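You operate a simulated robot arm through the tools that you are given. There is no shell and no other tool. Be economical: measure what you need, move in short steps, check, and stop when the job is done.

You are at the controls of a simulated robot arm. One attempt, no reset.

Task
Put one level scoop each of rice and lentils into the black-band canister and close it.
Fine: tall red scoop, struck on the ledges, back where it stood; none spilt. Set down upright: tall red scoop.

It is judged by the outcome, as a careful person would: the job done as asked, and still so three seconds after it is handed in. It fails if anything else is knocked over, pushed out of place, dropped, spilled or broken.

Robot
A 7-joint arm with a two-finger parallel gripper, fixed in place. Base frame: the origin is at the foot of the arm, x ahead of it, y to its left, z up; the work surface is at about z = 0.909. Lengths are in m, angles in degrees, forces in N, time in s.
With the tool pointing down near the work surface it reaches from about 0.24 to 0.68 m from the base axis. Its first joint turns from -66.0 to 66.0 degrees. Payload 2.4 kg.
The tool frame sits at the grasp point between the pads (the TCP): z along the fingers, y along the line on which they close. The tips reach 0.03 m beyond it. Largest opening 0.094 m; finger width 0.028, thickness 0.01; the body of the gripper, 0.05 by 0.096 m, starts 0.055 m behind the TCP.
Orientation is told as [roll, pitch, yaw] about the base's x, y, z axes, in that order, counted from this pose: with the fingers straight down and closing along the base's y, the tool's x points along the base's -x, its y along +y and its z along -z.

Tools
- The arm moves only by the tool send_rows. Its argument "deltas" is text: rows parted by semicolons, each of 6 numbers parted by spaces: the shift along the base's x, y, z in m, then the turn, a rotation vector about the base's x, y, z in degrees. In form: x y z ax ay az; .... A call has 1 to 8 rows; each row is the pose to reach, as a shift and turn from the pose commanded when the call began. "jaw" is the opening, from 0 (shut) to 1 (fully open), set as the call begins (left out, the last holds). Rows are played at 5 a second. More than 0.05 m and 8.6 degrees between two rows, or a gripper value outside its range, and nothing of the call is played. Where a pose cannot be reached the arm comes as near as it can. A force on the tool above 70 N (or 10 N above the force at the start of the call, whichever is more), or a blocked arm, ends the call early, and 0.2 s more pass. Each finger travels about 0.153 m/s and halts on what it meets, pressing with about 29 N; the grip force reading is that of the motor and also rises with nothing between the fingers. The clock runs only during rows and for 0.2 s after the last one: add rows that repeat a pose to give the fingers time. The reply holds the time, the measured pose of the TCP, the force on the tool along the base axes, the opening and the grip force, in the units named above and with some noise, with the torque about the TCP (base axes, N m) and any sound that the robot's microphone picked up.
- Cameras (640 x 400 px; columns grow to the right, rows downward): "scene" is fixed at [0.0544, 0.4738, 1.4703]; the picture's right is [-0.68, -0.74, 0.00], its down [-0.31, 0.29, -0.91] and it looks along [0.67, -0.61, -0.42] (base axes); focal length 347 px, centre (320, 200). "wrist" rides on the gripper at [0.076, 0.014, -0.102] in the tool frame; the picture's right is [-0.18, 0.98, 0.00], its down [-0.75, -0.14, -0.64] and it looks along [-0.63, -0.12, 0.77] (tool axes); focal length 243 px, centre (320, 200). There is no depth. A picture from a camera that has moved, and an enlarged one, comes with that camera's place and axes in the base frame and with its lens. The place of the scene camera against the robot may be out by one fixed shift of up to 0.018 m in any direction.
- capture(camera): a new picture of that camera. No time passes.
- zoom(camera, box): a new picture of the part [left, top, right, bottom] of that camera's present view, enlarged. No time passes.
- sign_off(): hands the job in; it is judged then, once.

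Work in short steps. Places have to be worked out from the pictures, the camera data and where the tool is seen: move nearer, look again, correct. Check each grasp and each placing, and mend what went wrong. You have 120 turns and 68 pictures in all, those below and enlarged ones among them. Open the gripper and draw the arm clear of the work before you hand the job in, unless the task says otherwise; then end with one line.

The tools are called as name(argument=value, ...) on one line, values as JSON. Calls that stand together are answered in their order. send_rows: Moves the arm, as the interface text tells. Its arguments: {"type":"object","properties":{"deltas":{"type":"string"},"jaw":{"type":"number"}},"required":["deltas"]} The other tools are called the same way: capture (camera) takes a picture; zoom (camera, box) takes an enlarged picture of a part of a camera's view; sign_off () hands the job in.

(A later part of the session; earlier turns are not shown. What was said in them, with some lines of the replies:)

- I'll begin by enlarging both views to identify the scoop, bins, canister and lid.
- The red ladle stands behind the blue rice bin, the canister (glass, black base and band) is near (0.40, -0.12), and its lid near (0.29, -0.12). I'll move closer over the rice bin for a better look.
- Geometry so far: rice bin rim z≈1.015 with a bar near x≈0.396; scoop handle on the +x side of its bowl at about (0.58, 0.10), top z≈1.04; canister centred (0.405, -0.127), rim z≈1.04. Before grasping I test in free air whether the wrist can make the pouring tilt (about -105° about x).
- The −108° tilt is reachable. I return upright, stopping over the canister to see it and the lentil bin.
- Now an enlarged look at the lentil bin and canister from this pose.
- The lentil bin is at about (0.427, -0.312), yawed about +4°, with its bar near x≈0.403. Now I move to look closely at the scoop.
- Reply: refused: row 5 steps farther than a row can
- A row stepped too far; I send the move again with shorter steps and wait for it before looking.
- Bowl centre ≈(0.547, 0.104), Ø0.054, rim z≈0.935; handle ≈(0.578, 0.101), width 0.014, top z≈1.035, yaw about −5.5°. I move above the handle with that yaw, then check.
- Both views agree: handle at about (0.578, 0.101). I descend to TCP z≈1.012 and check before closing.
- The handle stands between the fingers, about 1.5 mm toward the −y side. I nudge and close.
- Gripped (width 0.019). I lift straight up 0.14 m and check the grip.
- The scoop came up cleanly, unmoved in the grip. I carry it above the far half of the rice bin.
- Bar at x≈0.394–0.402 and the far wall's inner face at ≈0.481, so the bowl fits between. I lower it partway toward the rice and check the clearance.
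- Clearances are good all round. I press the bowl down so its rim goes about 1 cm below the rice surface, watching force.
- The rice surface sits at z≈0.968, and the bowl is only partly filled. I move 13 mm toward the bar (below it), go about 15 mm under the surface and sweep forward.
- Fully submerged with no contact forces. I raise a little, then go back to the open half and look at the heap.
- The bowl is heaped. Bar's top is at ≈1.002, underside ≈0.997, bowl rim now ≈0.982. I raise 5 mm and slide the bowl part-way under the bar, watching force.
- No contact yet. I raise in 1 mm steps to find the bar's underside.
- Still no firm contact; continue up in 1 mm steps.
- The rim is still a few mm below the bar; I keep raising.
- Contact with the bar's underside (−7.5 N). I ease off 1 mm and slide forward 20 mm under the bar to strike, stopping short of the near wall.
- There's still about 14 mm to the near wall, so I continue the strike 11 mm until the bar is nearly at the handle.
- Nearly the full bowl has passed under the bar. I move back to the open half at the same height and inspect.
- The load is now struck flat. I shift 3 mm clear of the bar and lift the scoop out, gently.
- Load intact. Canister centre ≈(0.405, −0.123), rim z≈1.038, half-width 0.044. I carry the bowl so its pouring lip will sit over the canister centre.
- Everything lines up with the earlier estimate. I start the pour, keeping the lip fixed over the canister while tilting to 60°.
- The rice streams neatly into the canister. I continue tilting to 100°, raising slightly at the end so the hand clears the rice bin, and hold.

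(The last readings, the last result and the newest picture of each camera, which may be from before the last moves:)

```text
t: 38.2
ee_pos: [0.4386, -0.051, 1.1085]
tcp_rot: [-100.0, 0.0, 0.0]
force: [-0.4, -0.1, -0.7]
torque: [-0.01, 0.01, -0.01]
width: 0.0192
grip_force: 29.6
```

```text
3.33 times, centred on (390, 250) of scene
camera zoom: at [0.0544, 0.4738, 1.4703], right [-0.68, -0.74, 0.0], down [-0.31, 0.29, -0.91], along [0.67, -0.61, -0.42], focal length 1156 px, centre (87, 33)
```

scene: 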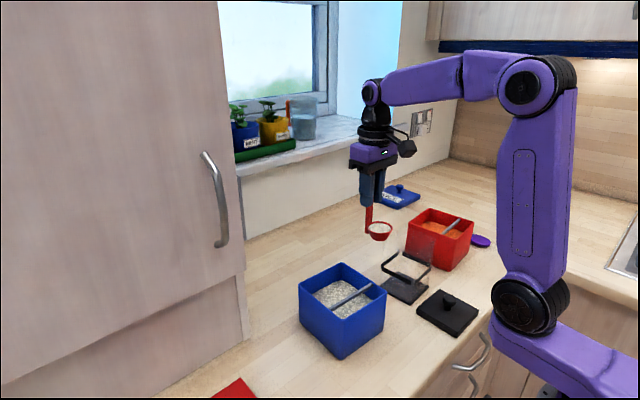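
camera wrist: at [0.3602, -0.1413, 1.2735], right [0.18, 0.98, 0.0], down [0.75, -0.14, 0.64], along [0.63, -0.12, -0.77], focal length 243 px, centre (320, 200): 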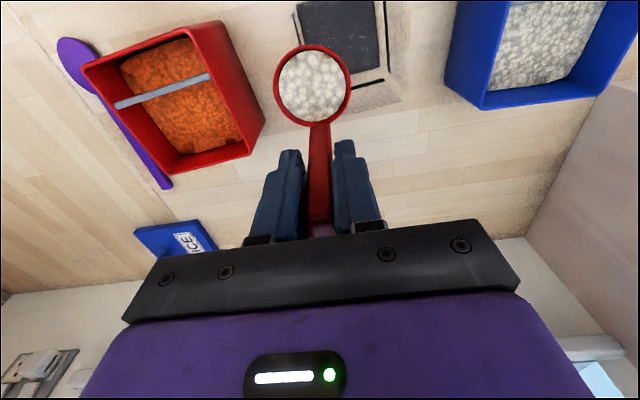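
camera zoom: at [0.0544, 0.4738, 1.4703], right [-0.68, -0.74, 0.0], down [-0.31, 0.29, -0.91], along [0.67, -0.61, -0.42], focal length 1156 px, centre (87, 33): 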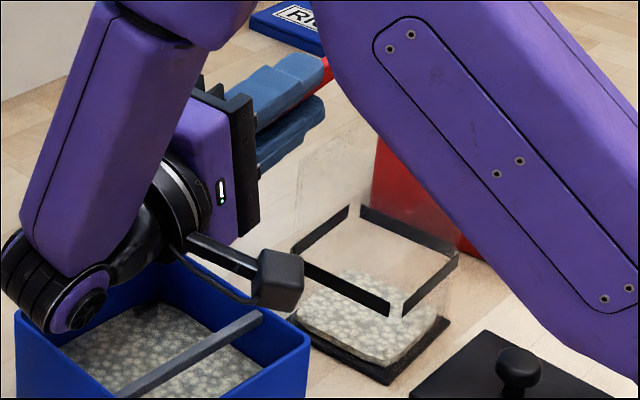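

No contacts. I reverse the tilt along the same path to upright and then check that the bowl is empty.

send_rows(deltas="0 -0.0014 -0.01 5 0 0; 0 -0.0035 -0.0204 10 0 0; 0 -0.008 -0.0111 18 0 0; 0 -0.0131 -0.0027 25 0 0; 0 -0.0191 0.0051 32 0 0; 0 -0.0272 0.013 40 0 0; 0 -0.0339 0.0184 46 0 0; 0 -0.0411 0.0244 52 0 0")

send_rows(deltas="0 -0.0102 0.008 8 0 0; 0 -0.021 0.016 16 0 0; 0 -0.0322 0.0236 24 0 0; 0 -0.0434 0.031 32 0 0; 0 -0.0546 0.036 40 0 0; 0 -0.0654 0.038 48 0 0; 0 -0.0654 0.038 48 0 0")

capture(camera="wrist")

capture(camera="scene")

```text
t: 40.0
ee_pos: [0.438, -0.0898, 1.1328]
tcp_rot: [-47.9, 0.0, 0.0]
force: [0.2, 0.4, -0.4]
torque: [0.04, -0.01, 0.02]
width: 0.0195
grip_force: 28.9
```

```text
t: 41.6
ee_pos: [0.4375, -0.1562, 1.1705]
tcp_rot: [0.1, 0.0, 0.1]
force: [-1.3, 0.3, -1.2]
torque: [0.01, 0.0, 0.02]
width: 0.0191
grip_force: 28.5
```

```text
25 pictures are left
camera wrist: at [0.3615, -0.1415, 1.2734], right [0.18, 0.98, 0.0], down [0.75, -0.14, 0.64], along [0.63, -0.12, -0.77], focal length 243 px, centre (320, 200)
```

wrist: 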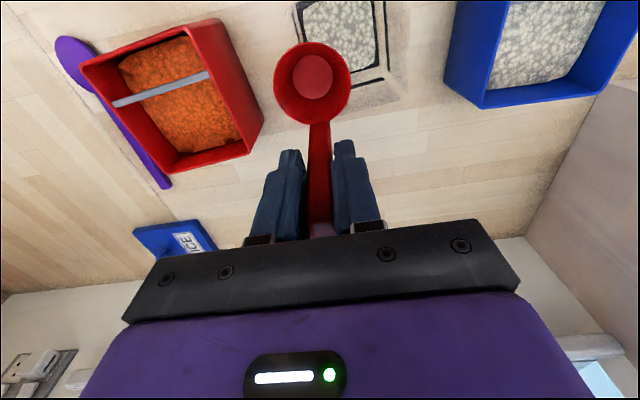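

```text
24 pictures are left
```

scene: 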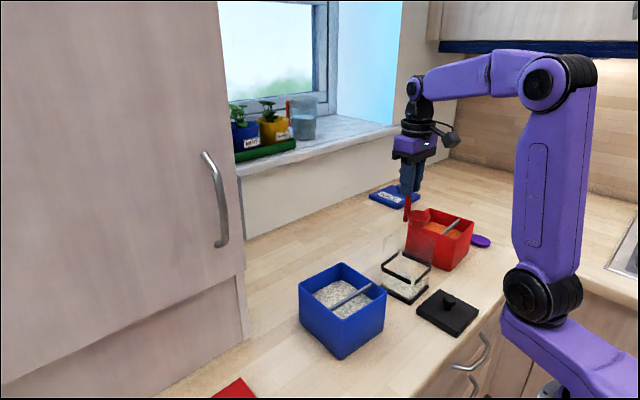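

The bowl is empty and nothing is spilt. Next I carry the scoop over the far half of the lentil bin, with yaw +4° to match it.

send_rows(deltas="0.01 -0.03 0 0 0 1; 0.018 -0.06 0 0 0 2; 0.026 -0.09 0 0 0 3; 0.033 -0.12 0 0 0 4; 0.0355 -0.145 0 0 0 4; 0.0355 -0.154 -0.02 0 0 4; 0.0355 -0.154 -0.02 0 0 4")

zoom(camera="wrist", box=[200, 0, 440, 150])

```text
t: 43.2
ee_pos: [0.4733, -0.3106, 1.1496]
tcp_rot: [0.0, 0.0, 4.0]
force: [-0.1, -0.5, -0.9]
torque: [-0.02, 0.0, -0.02]
width: 0.0194
grip_force: 28.9
```

```text
2.67 times, centred on (320, 75) of wrist
camera zoom: at [0.3962, -0.3016, 1.2514], right [0.12, 0.99, 0.0], down [0.76, -0.09, 0.64], along [0.64, -0.07, -0.77], focal length 647 px, centre (320, 533)
```

zoom: 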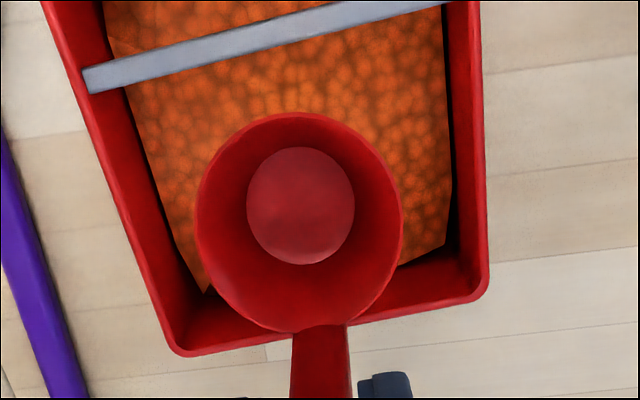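

Bin yaw ≈5°, bar far edge at x≈0.408, and the clearances match those in the rice bin. I lower in the same way: down to just below bar level, 13 mm toward the bar, then dip.

send_rows(deltas="-0.002 0 -0.02 0 0 0.5; -0.002 0 -0.045 0 0 1; -0.002 0 -0.07 0 0 1; -0.002 0 -0.082 0 0 1; -0.002 0 -0.093 0 0 1; -0.002 0 -0.093 0 0 1")

zoom(camera="wrist", box=[220, 0, 420, 140])

```text
t: 44.6
ee_pos: [0.4712, -0.3091, 1.0581]
tcp_rot: [0.0, 0.1, 5.1]
force: [0.0, 1.1, -0.6]
torque: [-0.01, 0.01, 0.0]
width: 0.0192
grip_force: 29.3
```

```text
2.86 times, centred on (320, 70) of wrist
camera zoom: at [0.3933, -0.3019, 1.1606], right [0.1, 1.0, 0.0], down [0.76, -0.08, 0.64], along [0.64, -0.06, -0.77], focal length 693 px, centre (320, 571)
```

zoom: 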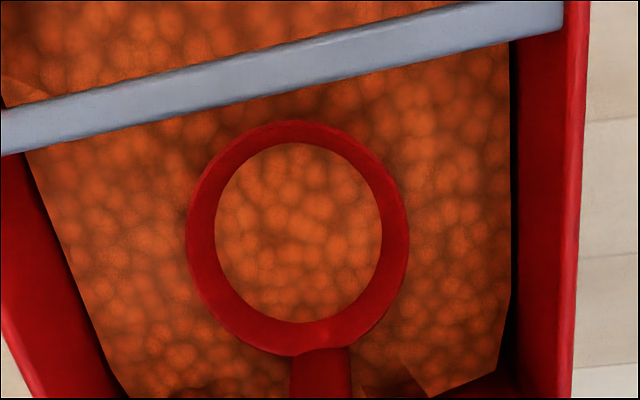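

The lentil level matches the rice. Same dip and sweep.

send_rows(deltas="-0.006 -0.0005 0 0 0 0; -0.013 -0.0011 0 0 0 0; -0.013 -0.0011 -0.01 0 0 0; -0.013 -0.0011 -0.02 0 0 0; -0.013 -0.0011 -0.028 0 0 0; -0.022 -0.0019 -0.028 0 0 0; -0.031 -0.0027 -0.028 0 0 0; -0.031 -0.0027 -0.028 0 0 0")

send_rows(deltas="0.01 0.0009 0.006 0 0 0; 0.018 0.0016 0.014 0 0 0; 0.018 0.0016 0.021 0 0 0; 0.031 0.0027 0.028 0 0 0; 0.031 0.0027 0.028 0 0 0")

zoom(camera="wrist", box=[220, 0, 420, 140])

```text
t: 46.4
ee_pos: [0.4408, -0.3131, 1.0294]
tcp_rot: [0.0, 0.0, 5.0]
force: [-0.3, -0.6, -1.1]
torque: [-0.03, 0.01, 0.04]
width: 0.0193
grip_force: 28.9
```

```text
t: 47.6
ee_pos: [0.4715, -0.3113, 1.0581]
tcp_rot: [0.0, 0.0, 4.9]
force: [0.6, 0.1, -0.4]
torque: [0.01, 0.03, -0.04]
width: 0.0194
grip_force: 29.0
```

```text
2.86 times, centred on (320, 70) of wrist
camera zoom: at [0.3939, -0.3029, 1.1613], right [0.1, 1.0, 0.0], down [0.76, -0.07, 0.64], along [0.64, -0.06, -0.77], focal length 693 px, centre (320, 571)
```

zoom: 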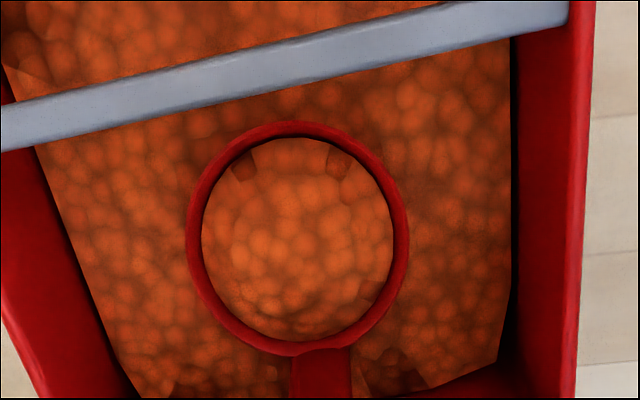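

Heaped. I slide partly under the bar 5 mm higher, then raise to feel for its underside as before.

send_rows(deltas="0 0 0.005 0 0 0; -0.007 -0.0006 0.005 0 0 0; -0.014 -0.0012 0.005 0 0 0; -0.02 -0.0017 0.005 0 0 0; -0.02 -0.0017 0.009 0 0 0; -0.02 -0.0017 0.011 0 0 0; -0.02 -0.0017 0.012 0 0 0; -0.02 -0.0017 0.012 0 0 0")

send_rows(deltas="0 0 0.001 0 0 0; 0 0 0.001 0 0 0")

```text
t: 49.4
ee_pos: [0.453, -0.3133, 1.0691]
tcp_rot: [0.0, -0.1, 5.0]
force: [-0.4, -0.8, -0.5]
torque: [-0.02, 0.01, 0.01]
width: 0.0194
grip_force: 28.8
```

```text
t: 50.0
ee_pos: [0.4514, -0.3114, 1.0725]
tcp_rot: [0.0, -0.1, 5.1]
force: [-0.2, 0.3, -0.9]
torque: [-0.03, 0.03, 0.02]
width: 0.0195
grip_force: 29.0
```

One more millimetre to check for contact.

send_rows(deltas="0 0 0.001 0 0 0; 0 0 0.001 0 0 0")

```text
t: 50.6
ee_pos: [0.4511, -0.3118, 1.0727]
tcp_rot: [0.0, 0.0, 5.0]
force: [-1.0, -0.9, -1.3]
torque: [0.01, -0.01, 0.02]
width: 0.0191
grip_force: 29.0
```

send_rows(deltas="0 0 0.001 0 0 0; 0 0 0.001 0 0 0")

```text
t: 51.2
ee_pos: [0.4501, -0.3119, 1.0731]
tcp_rot: [0.0, 0.0, 5.0]
force: [1.6, -0.2, -7.3]
torque: [0.03, -0.36, 0.03]
width: 0.0194
grip_force: 28.8
```

Contact (−7.3 N). I ease off 1 mm, strike 30 mm forward, and return to the open half.

send_rows(deltas="0 0 -0.001 0 0 0; -0.006 -0.0005 -0.001 0 0 0; -0.012 -0.001 -0.001 0 0 0; -0.018 -0.0016 -0.001 0 0 0; -0.024 -0.0021 -0.001 0 0 0; -0.03 -0.0026 -0.001 0 0 0; -0.03 -0.0026 -0.001 0 0 0")

send_rows(deltas="0.01 0.0009 0 0 0 0; 0.02 0.0017 0 0 0 0; 0.035 0.003 0 0 0 0; 0.051 0.0043 0 0 0 0; 0.051 0.0043 0 0 0 0")

zoom(camera="wrist", box=[220, 0, 420, 140])

```text
t: 52.8
ee_pos: [0.422, -0.3153, 1.0722]
tcp_rot: [0.0, -0.1, 5.1]
force: [3.7, 0.1, 0.1]
torque: [0.01, -0.19, 0.0]
width: 0.0196
grip_force: 28.9
```

```text
t: 54.0
ee_pos: [0.4737, -0.3097, 1.0728]
tcp_rot: [0.0, 0.0, 5.0]
force: [0.2, 0.3, -1.3]
torque: [0.01, 0.0, 0.0]
width: 0.0195
grip_force: 29.3
```

```text
2.86 times, centred on (320, 70) of wrist
camera zoom: at [0.3959, -0.3026, 1.1745], right [0.1, 1.0, 0.0], down [0.76, -0.07, 0.64], along [0.64, -0.06, -0.77], focal length 693 px, centre (320, 571)
```

zoom: 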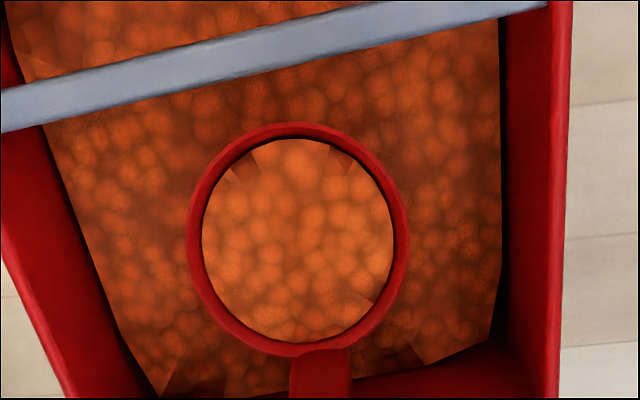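

Struck flat. I lift out gently and carry it to the pour position.

send_rows(deltas="0 0 0.008 0 0 0; 0 0 0.02 0 0 0; 0 0 0.035 0 0 0; 0 0 0.052 0 0 0; 0 0 0.07 0 0 0; 0 0 0.088 0 0 0; 0 0 0.099 0 0 0; 0 0 0.099 0 0 0")

send_rows(deltas="-0.002 0.01 0 0 0 0; -0.008 0.032 0 0 0 -1; -0.014 0.056 0 0 0 -2; -0.02 0.08 0 0 0 -3; -0.026 0.104 0 0 0 -4; -0.031 0.128 0 0 0 -5; -0.0345 0.146 0 0 0 -5; -0.0345 0.154 0 0 0 -5")

capture(camera="wrist")

```text
t: 55.8
ee_pos: [0.4718, -0.3095, 1.1716]
tcp_rot: [0.0, 0.1, 4.9]
force: [0.5, 0.1, -0.3]
torque: [0.0, 0.02, 0.0]
width: 0.0196
grip_force: 28.6
```

```text
t: 57.6
ee_pos: [0.4371, -0.1562, 1.1717]
tcp_rot: [0.0, 0.0, -0.1]
force: [0.8, -0.3, -0.6]
torque: [-0.01, 0.03, 0.0]
width: 0.0194
grip_force: 29.4
```

```text
19 pictures are left
camera wrist: at [0.3615, -0.1411, 1.2735], right [0.18, 0.98, 0.0], down [0.75, -0.14, 0.64], along [0.63, -0.12, -0.77], focal length 243 px, centre (320, 200)
```

wrist: 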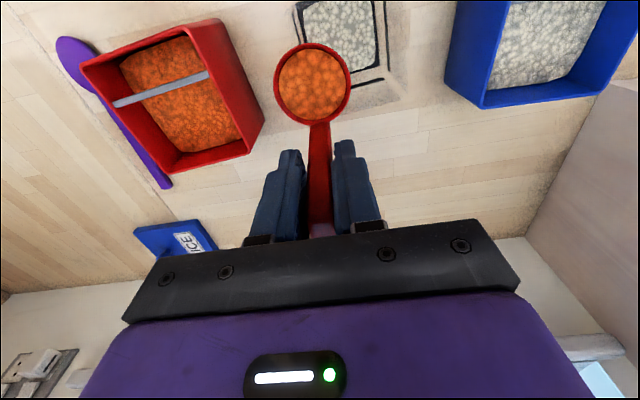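

Same pose as the first pour, and the red bin has not moved. I pour with the identical motion.

send_rows(deltas="0 0.0108 -0.002 -8 0 0; 0 0.022 -0.007 -16 0 0; 0 0.0332 -0.0144 -24 0 0; 0 0.0444 -0.022 -32 0 0; 0 0.0552 -0.03 -40 0 0; 0 0.0654 -0.038 -48 0 0; 0 0.0726 -0.044 -54 0 0; 0 0.0793 -0.0494 -60 0 0")

send_rows(deltas="0 0.0081 -0.0079 -8 0 0; 0 0.0141 -0.0157 -15 0 0; 0 0.0192 -0.0241 -22 0 0; 0 0.0237 -0.0334 -30 0 0; 0 0.0258 -0.028 -35 0 0; 0 0.0272 -0.013 -40 0 0; 0 0.0272 -0.013 -40 0 0; 0 0.0272 -0.013 -40 0 0")

send_rows(deltas="0 -0.0014 -0.01 5 0 0; 0 -0.0035 -0.0204 10 0 0; 0 -0.008 -0.0111 18 0 0; 0 -0.0131 -0.0027 25 0 0; 0 -0.0191 0.0051 32 0 0; 0 -0.0272 0.013 40 0 0; 0 -0.0339 0.0184 46 0 0; 0 -0.0411 0.0244 52 0 0")

send_rows(deltas="0 -0.0102 0.008 8 0 0; 0 -0.021 0.016 16 0 0; 0 -0.0322 0.0236 24 0 0; 0 -0.0434 0.031 32 0 0; 0 -0.0546 0.036 40 0 0; 0 -0.0654 0.038 48 0 0; 0 -0.0654 0.038 48 0 0")

capture(camera="wrist")

zoom(camera="scene", box=[290, 180, 510, 360])

```text
t: 59.4
ee_pos: [0.4376, -0.0776, 1.1224]
tcp_rot: [-60.0, -0.2, 0.2]
force: [0.2, -0.2, -0.8]
torque: [0.01, -0.02, 0.03]
width: 0.0189
grip_force: 28.8
```

```text
t: 61.2
ee_pos: [0.4371, -0.0496, 1.1076]
tcp_rot: [-100.0, 0.0, 0.0]
force: [0.0, -0.4, -1.4]
torque: [0.05, -0.02, -0.02]
width: 0.0192
grip_force: 28.7
```

```text
t: 63.0
ee_pos: [0.4369, -0.0906, 1.1341]
tcp_rot: [-47.9, 0.0, 0.0]
force: [-0.1, 0.5, -0.6]
torque: [0.05, -0.03, 0.01]
width: 0.0192
grip_force: 29.2
```

```text
t: 64.6
ee_pos: [0.4366, -0.1568, 1.171]
tcp_rot: [0.1, 0.1, 0.0]
force: [0.8, -0.4, -0.1]
torque: [0.0, 0.01, -0.02]
width: 0.019
grip_force: 28.6
```

```text
18 pictures are left
camera wrist: at [0.3613, -0.1421, 1.2736], right [0.18, 0.98, 0.0], down [0.75, -0.14, 0.64], along [0.63, -0.12, -0.77], focal length 243 px, centre (320, 200)
```

wrist: 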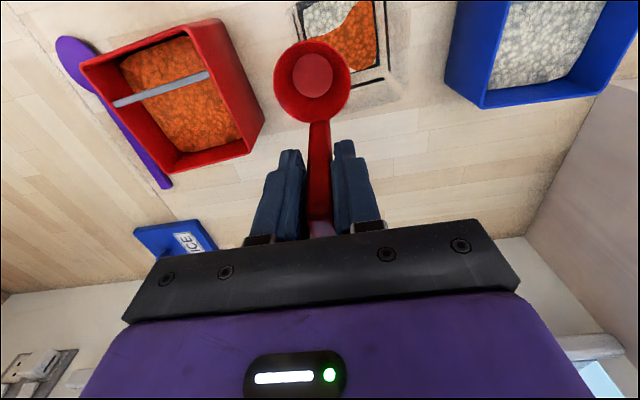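

```text
2.22 times, centred on (400, 270) of scene
camera zoom: at [0.0544, 0.4738, 1.4703], right [-0.68, -0.74, 0.0], down [-0.31, 0.29, -0.91], along [0.67, -0.61, -0.42], focal length 770 px, centre (142, 44)
```

zoom: 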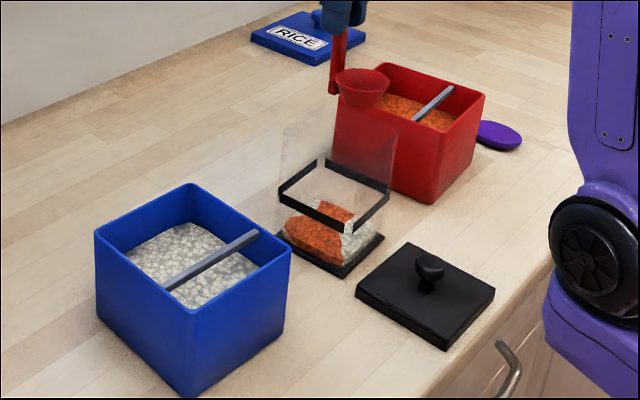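

Both loads are in the canister, the bowl is empty, and nothing is spilt. I carry the scoop back above where it stood.

send_rows(deltas="0.022 0.038 0 0 0 0; 0.044 0.08 0 0 0 -1; 0.066 0.12 0 0 0 -2; 0.088 0.16 0 0 0 -3; 0.11 0.2 0 0 0 -4; 0.128 0.232 0 0 0 -5; 0.141 0.256 0 0 0 -5.5; 0.141 0.256 0 0 0 -5.5")

send_rows(deltas="0 0 -0.03 0 0 0; 0 0 -0.06 0 0 0; 0 0 -0.09 0 0 0; 0 0 -0.12 0 0 0; 0 0 -0.14 0 0 0; 0 0 -0.152 0 0 0; 0 0 -0.157 0 0 0; 0 0 -0.157 0 0 0")

send_rows(deltas="0 0 -0.001 0 0 0; 0 0 -0.002 0 0 0; 0 0 -0.003 0 0 0; 0 0 -0.003 0 0 0")

capture(camera="wrist")

```text
t: 66.4
ee_pos: [0.5797, 0.1029, 1.1708]
tcp_rot: [0.0, 0.1, -5.6]
force: [0.5, -0.2, 0.0]
torque: [0.05, -0.02, 0.02]
width: 0.0192
grip_force: 29.0
```

```text
t: 68.2
ee_pos: [0.5789, 0.0988, 1.0134]
tcp_rot: [0.0, 0.0, -5.6]
force: [0.0, -0.8, 0.6]
torque: [0.0, -0.01, 0.0]
width: 0.0195
grip_force: 29.3
```

```text
t: 69.2
ee_pos: [0.5792, 0.101, 1.0124]
tcp_rot: [0.1, -0.4, -5.5]
force: [-0.2, -0.3, 27.1]
torque: [-0.03, -0.07, -0.01]
width: 0.0192
grip_force: 29.0
```

```text
16 pictures are left
camera wrist: at [0.5036, 0.1217, 1.1149], right [0.28, 0.96, 0.0], down [0.73, -0.21, 0.65], along [0.62, -0.18, -0.76], focal length 243 px, centre (320, 200)
```

wrist: 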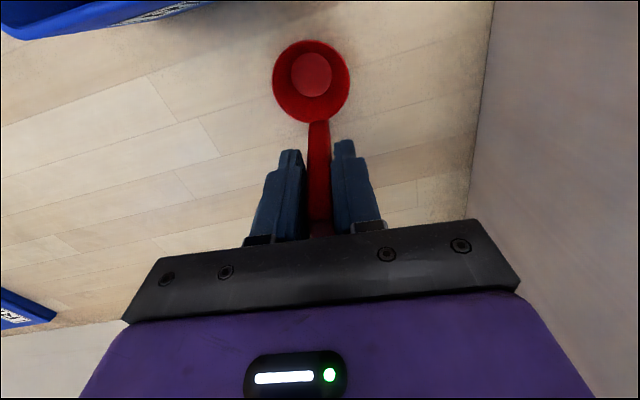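

It reached the counter about 2 mm early (27 N, slight slip in the grip). I ease up 2 mm to relieve the load.

send_rows(deltas="0 0 0.001 0 0 0; 0 0 0.0018 0 0 0; 0 0 0.0018 0 0 0")

```text
t: 70.0
ee_pos: [0.5786, 0.0982, 1.0126]
tcp_rot: [0.0, -0.3, -5.4]
force: [5.4, -0.9, 17.3]
torque: [-0.08, -0.7, 0.0]
width: 0.0193
grip_force: 29.6
```

send_rows(deltas="0 0 0.0006 0 0 0; 0 0 0.0006 0 0 0")

```text
t: 70.6
ee_pos: [0.5782, 0.0996, 1.0131]
tcp_rot: [-0.1, 0.1, -5.5]
force: [2.5, -0.8, 11.9]
torque: [-0.07, -0.38, 0.01]
width: 0.0193
grip_force: 29.1
```

send_rows(deltas="0 0 0.0006 0 0 0; 0 0 0.0009 0 0 0; 0 0 0.0009 0 0 0")

zoom(camera="scene", box=[240, 180, 360, 310])

```text
t: 71.4
ee_pos: [0.5784, 0.0985, 1.0133]
tcp_rot: [0.1, 0.2, -5.5]
force: [-1.1, -0.2, -0.4]
torque: [0.03, 0.02, 0.0]
width: 0.0191
grip_force: 29.0
```

```text
3.08 times, centred on (300, 245) of scene
camera zoom: at [0.0544, 0.4738, 1.4703], right [-0.68, -0.74, 0.0], down [-0.31, 0.29, -0.91], along [0.67, -0.61, -0.42], focal length 1067 px, centre (382, 62)
```

zoom: 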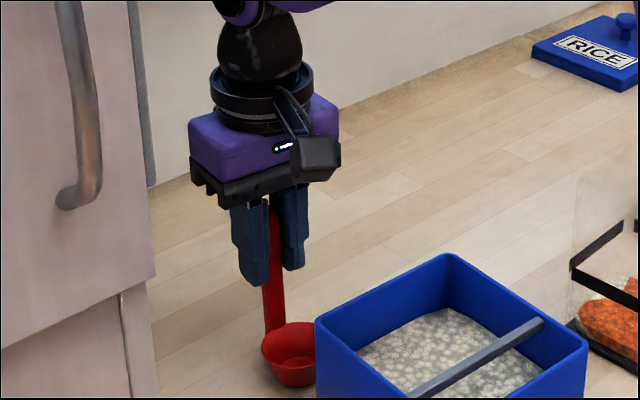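

The load is relieved and the scoop stands at its original spot. I lower half a millimetre and open the fingers to 0.5.

send_rows(deltas="0 0 -0.0004 0 0 0; 0 0 -0.0004 0 0 0")

send_rows(deltas="0 0 0 0 0 0; 0 0 0 0 0 0; 0 0 0 0 0 0; 0 0 0 0 0 0", jaw=0.5)

capture(camera="wrist")

```text
t: 72.0
ee_pos: [0.5792, 0.1005, 1.0142]
tcp_rot: [0.0, 0.1, -5.5]
force: [0.8, -0.7, -0.8]
torque: [-0.04, 0.02, 0.0]
width: 0.0192
grip_force: 29.0
```

```text
t: 73.0
ee_pos: [0.5779, 0.0998, 1.0133]
tcp_rot: [-0.1, 0.1, -5.5]
force: [-0.2, 0.1, 0.1]
torque: [0.0, 0.02, -0.01]
width: 0.047
grip_force: 0.1
```

```text
14 pictures are left
camera wrist: at [0.5043, 0.1218, 1.1165], right [0.28, 0.96, 0.0], down [0.74, -0.21, 0.64], along [0.62, -0.18, -0.77], focal length 243 px, centre (320, 200)
```

wrist: 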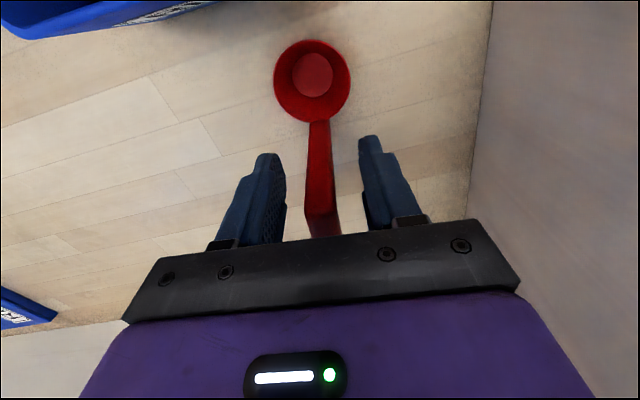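

The scoop stands upright by itself. I rise straight up, then open fully and travel over the lid.

send_rows(deltas="0 0 0.02 0 0 0; 0 0 0.05 0 0 0; 0 0 0.08 0 0 0; 0 0 0.11 0 0 0; 0 0 0.15 0 0 0")

send_rows(deltas="-0.037 -0.028 0 0 0 1; -0.074 -0.056 0 0 0 2; -0.11 -0.084 0 0 0 3; -0.147 -0.112 0 0 0 4; -0.184 -0.14 0 0 0 5; -0.22 -0.168 0 0 0 5.5; -0.257 -0.196 0 0 0 5.5; -0.29 -0.221 0 0 0 5.5")

send_rows(deltas="0 0 -0.01 0 0 0; 0 0 -0.01 0 0 0")

capture(camera="wrist")

capture(camera="scene")

```text
t: 74.2
ee_pos: [0.5785, 0.0995, 1.1614]
tcp_rot: [-0.1, 0.1, -5.5]
force: [-0.7, -0.1, 0.1]
torque: [-0.01, -0.02, -0.02]
width: 0.047
grip_force: 0.1
```

```text
t: 76.0
ee_pos: [0.2877, -0.1212, 1.1658]
tcp_rot: [-0.1, 0.0, 0.0]
force: [0.3, -0.3, -0.5]
torque: [0.02, -0.04, 0.06]
width: 0.0467
grip_force: 0.1
```

```text
t: 76.6
ee_pos: [0.2884, -0.1222, 1.1547]
tcp_rot: [0.0, 0.0, 0.0]
force: [-0.7, 0.5, -0.2]
torque: [-0.02, -0.01, -0.02]
width: 0.047
grip_force: 0.0
```

```text
13 pictures are left
camera wrist: at [0.2114, -0.1065, 1.2579], right [0.18, 0.98, 0.0], down [0.75, -0.14, 0.64], along [0.63, -0.12, -0.77], focal length 243 px, centre (320, 200)
```

wrist: 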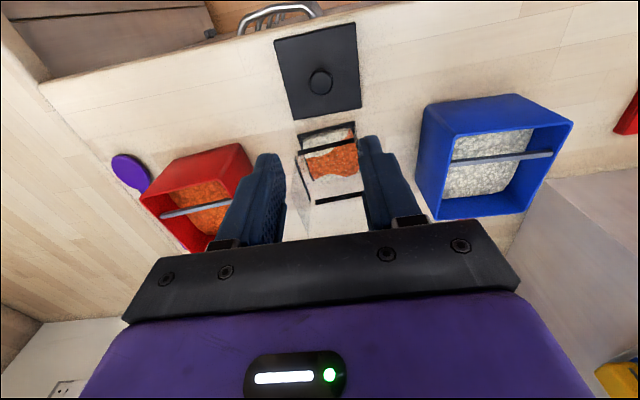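

```text
12 pictures are left
```

scene: 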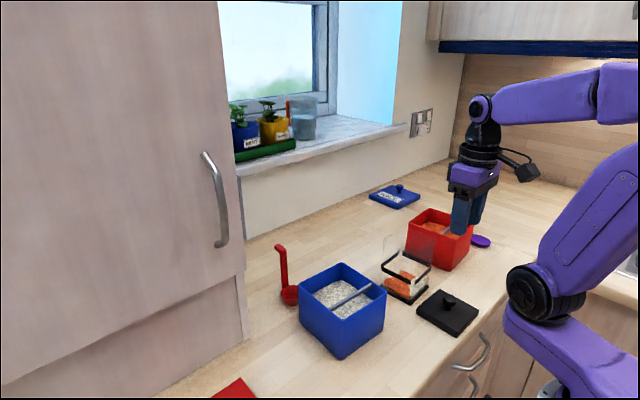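

The scoop is back in its place. Lid centre/knob ≈(0.288, −0.1195), knob cap mid-height z≈0.948, lid yaw ≈−1.5°. I lower to just above the knob and check.

send_rows(deltas="0 0.0008 -0.04 0 0 0; 0 0.0008 -0.08 0 0 0; 0 0.0008 -0.12 0 0 0; 0 0.0008 -0.155 0 0 0; 0 0.0008 -0.155 0 0 0", jaw=0.65)

capture(camera="wrist")

```text
t: 77.8
ee_pos: [0.2889, -0.1197, 0.9994]
tcp_rot: [0.0, 0.0, 0.0]
force: [0.8, -0.2, 0.2]
torque: [-0.01, 0.0, 0.03]
width: 0.0611
grip_force: 0.0
```

```text
11 pictures are left
camera wrist: at [0.2122, -0.1048, 1.1018], right [0.18, 0.98, 0.0], down [0.75, -0.14, 0.64], along [0.63, -0.12, -0.77], focal length 243 px, centre (320, 200)
```

wrist: 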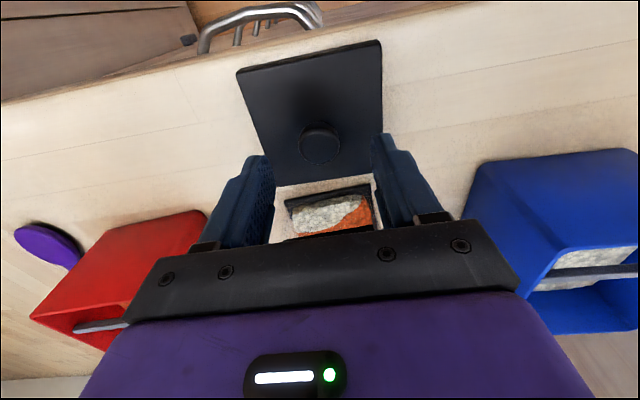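

Centred on the knob. I descend to TCP z≈0.958 (tips just above the lid) and close.

send_rows(deltas="0.0006 0 -0.015 0 0 0; 0.0006 0 -0.03 0 0 0; 0.0006 0 -0.04 0 0 0; 0.0006 0 -0.04 0 0 0")

send_rows(deltas="0 0 0 0 0 0; 0 0 0 0 0 0; 0 0 0 0 0 0; 0 0 0 0 0 0", jaw=0)

send_rows(deltas="0 0 0.02 0 0 0; 0 0 0.05 0 0 0; 0 0 0.08 0 0 0; 0 0 0.11 0 0 0; 0 0 0.15 0 0 0; 0 0 0.15 0 0 0")

capture(camera="wrist")

```text
t: 78.8
ee_pos: [0.2898, -0.1209, 0.9584]
tcp_rot: [0.0, 0.1, 0.0]
force: [0.2, -0.1, 0.0]
torque: [0.02, 0.03, 0.01]
width: 0.0612
grip_force: 0.2
```

```text
t: 79.8
ee_pos: [0.2894, -0.1197, 0.959]
tcp_rot: [0.0, 0.0, 0.1]
force: [0.1, 0.3, 0.3]
torque: [-0.04, 0.01, -0.01]
width: 0.0262
grip_force: 28.8
```

```text
t: 81.2
ee_pos: [0.2889, -0.1201, 1.1091]
tcp_rot: [-0.1, 0.0, 0.0]
force: [0.2, 0.0, -1.3]
torque: [0.0, 0.01, -0.02]
width: 0.0261
grip_force: 29.4
```

```text
10 pictures are left
camera wrist: at [0.2136, -0.1051, 1.2113], right [0.18, 0.98, 0.0], down [0.75, -0.14, 0.64], along [0.63, -0.12, -0.77], focal length 243 px, centre (320, 200)
```

wrist: 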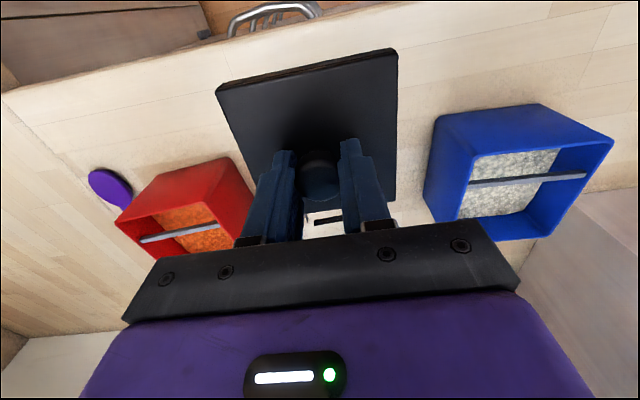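

Lid is held level, its centre at the TCP. I carry it above the canister (centre ≈(0.405, −0.123), yaw ≈+4°), still ~3 cm clear, and check the alignment.

send_rows(deltas="0 0 0.015 0 0 0; 0.03 -0.001 0.015 0 0 1.5; 0.06 -0.002 0.015 0 0 3; 0.09 -0.003 0.015 0 0 4.5; 0.116 -0.003 0.015 0 0 4.5; 0.116 -0.003 0.003 0 0 4.5; 0.116 -0.003 0.003 0 0 4.5")

zoom(camera="scene", box=[355, 215, 455, 315])

capture(camera="wrist")

```text
t: 82.8
ee_pos: [0.4069, -0.1251, 1.1116]
tcp_rot: [0.0, 0.0, 4.5]
force: [-0.5, 0.1, -0.4]
torque: [-0.02, 0.02, -0.01]
width: 0.0264
grip_force: 29.0
```

```text
4.00 times, centred on (405, 265) of scene
camera zoom: at [0.0544, 0.4738, 1.4703], right [-0.68, -0.74, 0.0], down [-0.31, 0.29, -0.91], along [0.67, -0.61, -0.42], focal length 1387 px, centre (-20, -60)
```

zoom: 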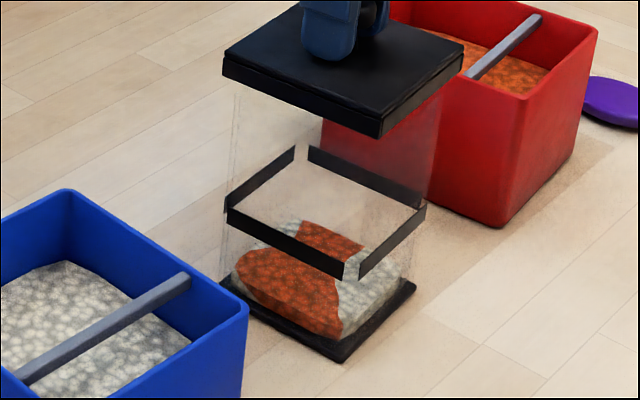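

```text
8 pictures are left
camera wrist: at [0.3281, -0.1147, 1.2143], right [0.11, 0.99, 0.0], down [0.76, -0.08, 0.64], along [0.64, -0.07, -0.77], focal length 243 px, centre (320, 200)
```

wrist: 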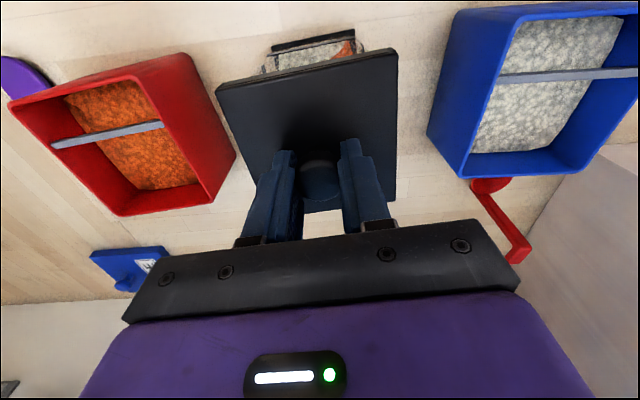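

Scene and wrist views agree the lid is over the canister (centre (0.405, −0.1235), yaw 3.5°). I shift 1 mm in y and lower to just above the rim.

send_rows(deltas="0 -0.001 -0.008 0 0 0; 0 -0.001 -0.016 0 0 0; 0 -0.001 -0.02 0 0 0; 0 -0.001 -0.02 0 0 0")

zoom(camera="scene", box=[365, 215, 445, 315])

```text
t: 83.8
ee_pos: [0.406, -0.1246, 1.0911]
tcp_rot: [0.0, 0.0, 4.4]
force: [0.5, -0.6, 0.5]
torque: [0.01, -0.02, -0.03]
width: 0.026
grip_force: 29.4
```

```text
4.00 times, centred on (405, 265) of scene
camera zoom: at [0.0544, 0.4738, 1.4703], right [-0.68, -0.74, 0.0], down [-0.31, 0.29, -0.91], along [0.67, -0.61, -0.42], focal length 1387 px, centre (-20, -60)
```

zoom: 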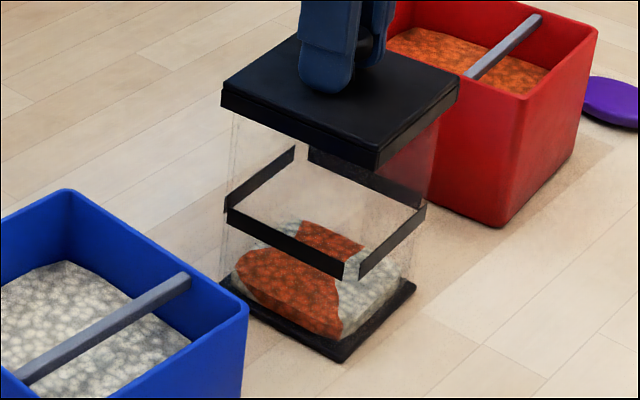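

Overhang looks even on all visible sides. I lower in 1 mm steps until it seats.

send_rows(deltas="0 0 -0.001 0 0 0; 0 0 -0.002 0 0 0; 0 0 -0.003 0 0 0; 0 0 -0.004 0 0 0; 0 0 -0.004 0 0 0")

```text
t: 85.0
ee_pos: [0.4058, -0.1235, 1.0872]
tcp_rot: [-0.1, 0.0, 4.5]
force: [0.1, 0.2, -0.3]
torque: [-0.04, 0.03, 0.0]
width: 0.0259
grip_force: 29.1
```

send_rows(deltas="0 0 -0.001 0 0 0; 0 0 -0.002 0 0 0; 0 0 -0.003 0 0 0; 0 0 -0.004 0 0 0; 0 0 -0.004 0 0 0")

```text
t: 86.2
ee_pos: [0.4069, -0.1243, 1.086]
tcp_rot: [-0.1, -0.2, 4.4]
force: [-5.7, 3.2, 27.1]
torque: [0.04, 0.04, -0.01]
width: 0.0264
grip_force: 28.7
heard: snap
```

A snap was heard with 27 N at the rim height — probably the lid seating. I ease off 1.5 mm and look before releasing.

send_rows(deltas="0 0 0.001 0 0 0; 0 0 0.0015 0 0 0; 0 0 0.0015 0 0 0")

zoom(camera="scene", box=[365, 215, 445, 315])

```text
t: 87.0
ee_pos: [0.406, -0.1244, 1.0846]
tcp_rot: [-0.1, -0.1, 4.5]
force: [3.4, 4.7, 11.9]
torque: [0.2, -0.47, 0.0]
width: 0.0262
grip_force: 28.9
```

```text
4.00 times, centred on (405, 265) of scene
camera zoom: at [0.0544, 0.474, 1.4703], right [-0.68, -0.74, 0.0], down [-0.31, 0.29, -0.91], along [0.67, -0.61, -0.42], focal length 1387 px, centre (-20, -60)
```

zoom: 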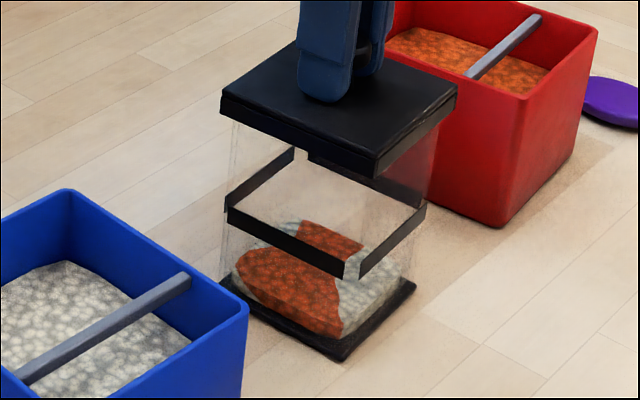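

Canister is intact with the lid seated. I ease a bit more so the residual load is near zero before opening.

send_rows(deltas="0 0 0.0006 0 0 0; 0 0 0.001 0 0 0; 0 0 0.001 0 0 0")

```text
t: 87.8
ee_pos: [0.4053, -0.1236, 1.0868]
tcp_rot: [0.0, 0.1, 4.5]
force: [-0.2, 0.4, -0.9]
torque: [-0.03, 0.0, 0.0]
width: 0.026
grip_force: 29.4
heard: snap
```

A second snap as I eased up with the load going to the lid's weight: I likely popped it open again. I press it back down until it snaps, and will release while still pressing lightly.

send_rows(deltas="0 0 -0.001 0 0 0; 0 0 -0.002 0 0 0; 0 0 -0.003 0 0 0; 0 0 -0.003 0 0 0")

```text
t: 88.8
ee_pos: [0.4057, -0.125, 1.0855]
tcp_rot: [-0.1, -0.2, 4.5]
force: [-4.6, 1.6, 28.2]
torque: [0.02, 0.51, 0.01]
width: 0.0261
grip_force: 28.5
```

No snap yet at 28 N. I press a little further.

send_rows(deltas="0 0 -0.001 0 0 0; 0 0 -0.002 0 0 0; 0 0 -0.002 0 0 0")

```text
t: 89.6
ee_pos: [0.4067, -0.1242, 1.083]
tcp_rot: [-0.2, -0.5, 4.4]
force: [-9.9, 2.7, 62.0]
torque: [0.26, 0.78, 0.03]
width: 0.0264
grip_force: 28.4
```

62 N without a further snap. I ease to a light press and release the knob there, then look.

send_rows(deltas="0 0 0.001 0 0 0; 0 0 0.002 0 0 0; 0 0 0.003 0 0 0; 0 0 0.0035 0 0 0; 0 0 0.0035 0 0 0")

```text
t: 90.8
ee_pos: [0.405, -0.1249, 1.0835]
tcp_rot: [0.0, -0.1, 4.5]
force: [3.8, -2.5, 14.0]
torque: [-0.12, -0.7, -0.06]
width: 0.0261
grip_force: 29.0
```

send_rows(deltas="0 0 0 0 0 0; 0 0 0 0 0 0; 0 0 0 0 0 0", jaw=0.6)

zoom(camera="scene", box=[365, 215, 445, 315])

```text
t: 91.6
ee_pos: [0.4052, -0.1238, 1.087]
tcp_rot: [-0.1, 0.1, 4.5]
force: [-1.9, 4.4, 15.1]
torque: [0.09, 0.05, 0.04]
width: 0.0537
grip_force: 0.0
```

```text
4.00 times, centred on (405, 265) of scene
camera zoom: at [0.0541, 0.474, 1.4703], right [-0.68, -0.74, 0.0], down [-0.31, 0.29, -0.91], along [0.67, -0.61, -0.42], focal length 1387 px, centre (-20, -60)
```

zoom: 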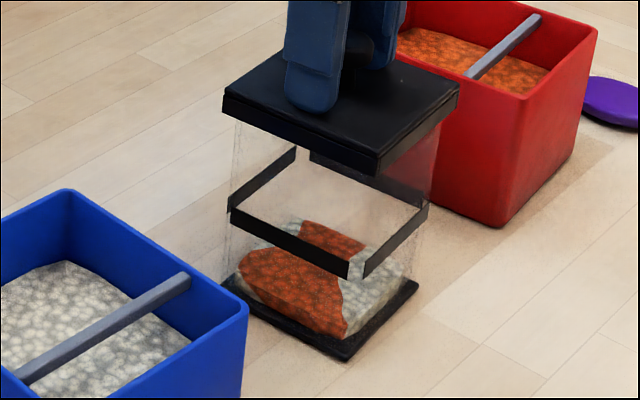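

The open fingertips now rest on the lid top on either side of the knob — a good way to press evenly. I press down ~3–4 mm of compliance and listen for the snap.

send_rows(deltas="0 0 -0.001 0 0 0; 0 0 -0.002 0 0 0; 0 0 -0.003 0 0 0; 0 0 -0.003 0 0 0")

```text
t: 92.6
ee_pos: [0.4045, -0.1245, 1.0832]
tcp_rot: [-0.1, -0.3, 4.5]
force: [-9.2, 8.9, 59.0]
torque: [0.76, 0.57, 0.01]
width: 0.0542
grip_force: 0.1
```

send_rows(deltas="0 0 0.002 0 0 0; 0 0 0.004 0 0 0; 0 0 0.007 0 0 0; 0 0 0.012 0 0 0; 0 0 0.012 0 0 0")

zoom(camera="scene", box=[375, 225, 435, 275])

```text
t: 93.8
ee_pos: [0.4045, -0.125, 1.0941]
tcp_rot: [0.0, 0.0, 4.6]
force: [1.0, -0.1, 0.5]
torque: [0.02, -0.01, -0.03]
width: 0.0566
grip_force: 0.0
heard: snap
```

```text
8.00 times, centred on (405, 250) of scene
camera zoom: at [0.0544, 0.4738, 1.4703], right [-0.68, -0.74, 0.0], down [-0.31, 0.29, -0.91], along [0.67, -0.61, -0.42], focal length 2773 px, centre (-360, -200)
```

zoom: 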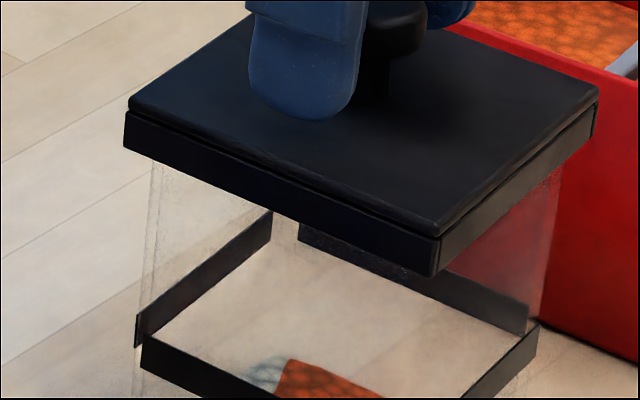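

The snap came as I unloaded with the fingers open (nothing pulling), so it is the lid clicking home; it sits flat and even. I rise clear and retreat.

send_rows(deltas="0 0 0.02 0 0 0; 0 0 0.05 0 0 0; 0 0 0.09 0 0 0; 0 0 0.13 0 0 0; -0.03 0.03 0.15 0 0 0; -0.06 0.06 0.16 0 0 0; -0.08 0.09 0.17 0 0 0; -0.08 0.09 0.17 0 0 0")

capture(camera="scene")

capture(camera="wrist")

```text
t: 95.6
ee_pos: [0.3261, -0.0337, 1.265]
tcp_rot: [0.0, -0.1, 4.5]
force: [-1.2, -0.2, 0.4]
torque: [0.04, 0.03, 0.01]
width: 0.0562
grip_force: 0.1
```

```text
3 pictures are left
```

scene: 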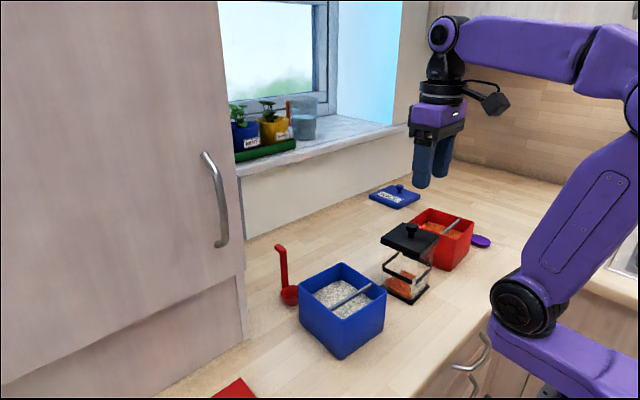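

```text
2 pictures are left
camera wrist: at [0.2491, -0.0246, 1.3671], right [0.11, 0.99, 0.0], down [0.76, -0.08, 0.64], along [0.64, -0.07, -0.77], focal length 243 px, centre (320, 200)
```

wrist: 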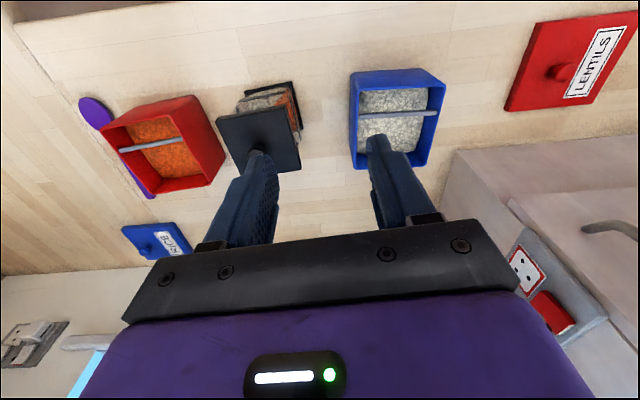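

One enlarged view to confirm the lid sits flat and square.

zoom(camera="scene", box=[365, 215, 445, 305])

```text
4.44 times, centred on (405, 260) of scene
camera zoom: at [0.0544, 0.4738, 1.4703], right [-0.68, -0.74, 0.0], down [-0.31, 0.29, -0.91], along [0.67, -0.61, -0.42], focal length 1541 px, centre (-58, -67)
```

zoom: 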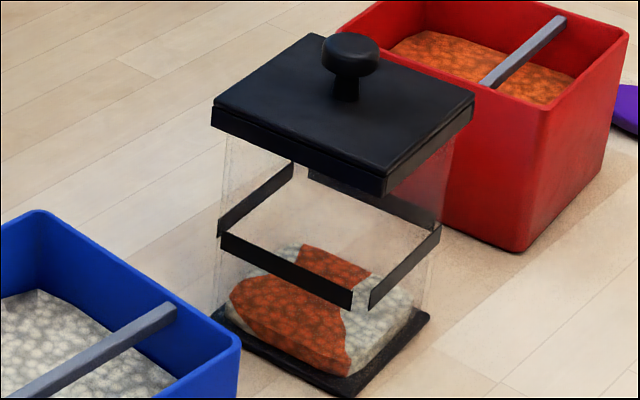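

The lid sits flat and square, the scoop is upright in its place, nothing is spilt, and the arm is clear with the gripper open. I hand the job in.

sign_off()

```text
The job is handed in.
```

The black-band canister holds one level scoop each of rice and lentils, both struck on the bars. Its lid clicked shut, though I didn't pull-test it. The tall red scoop is upright back where it stood, and nothing was spilt.
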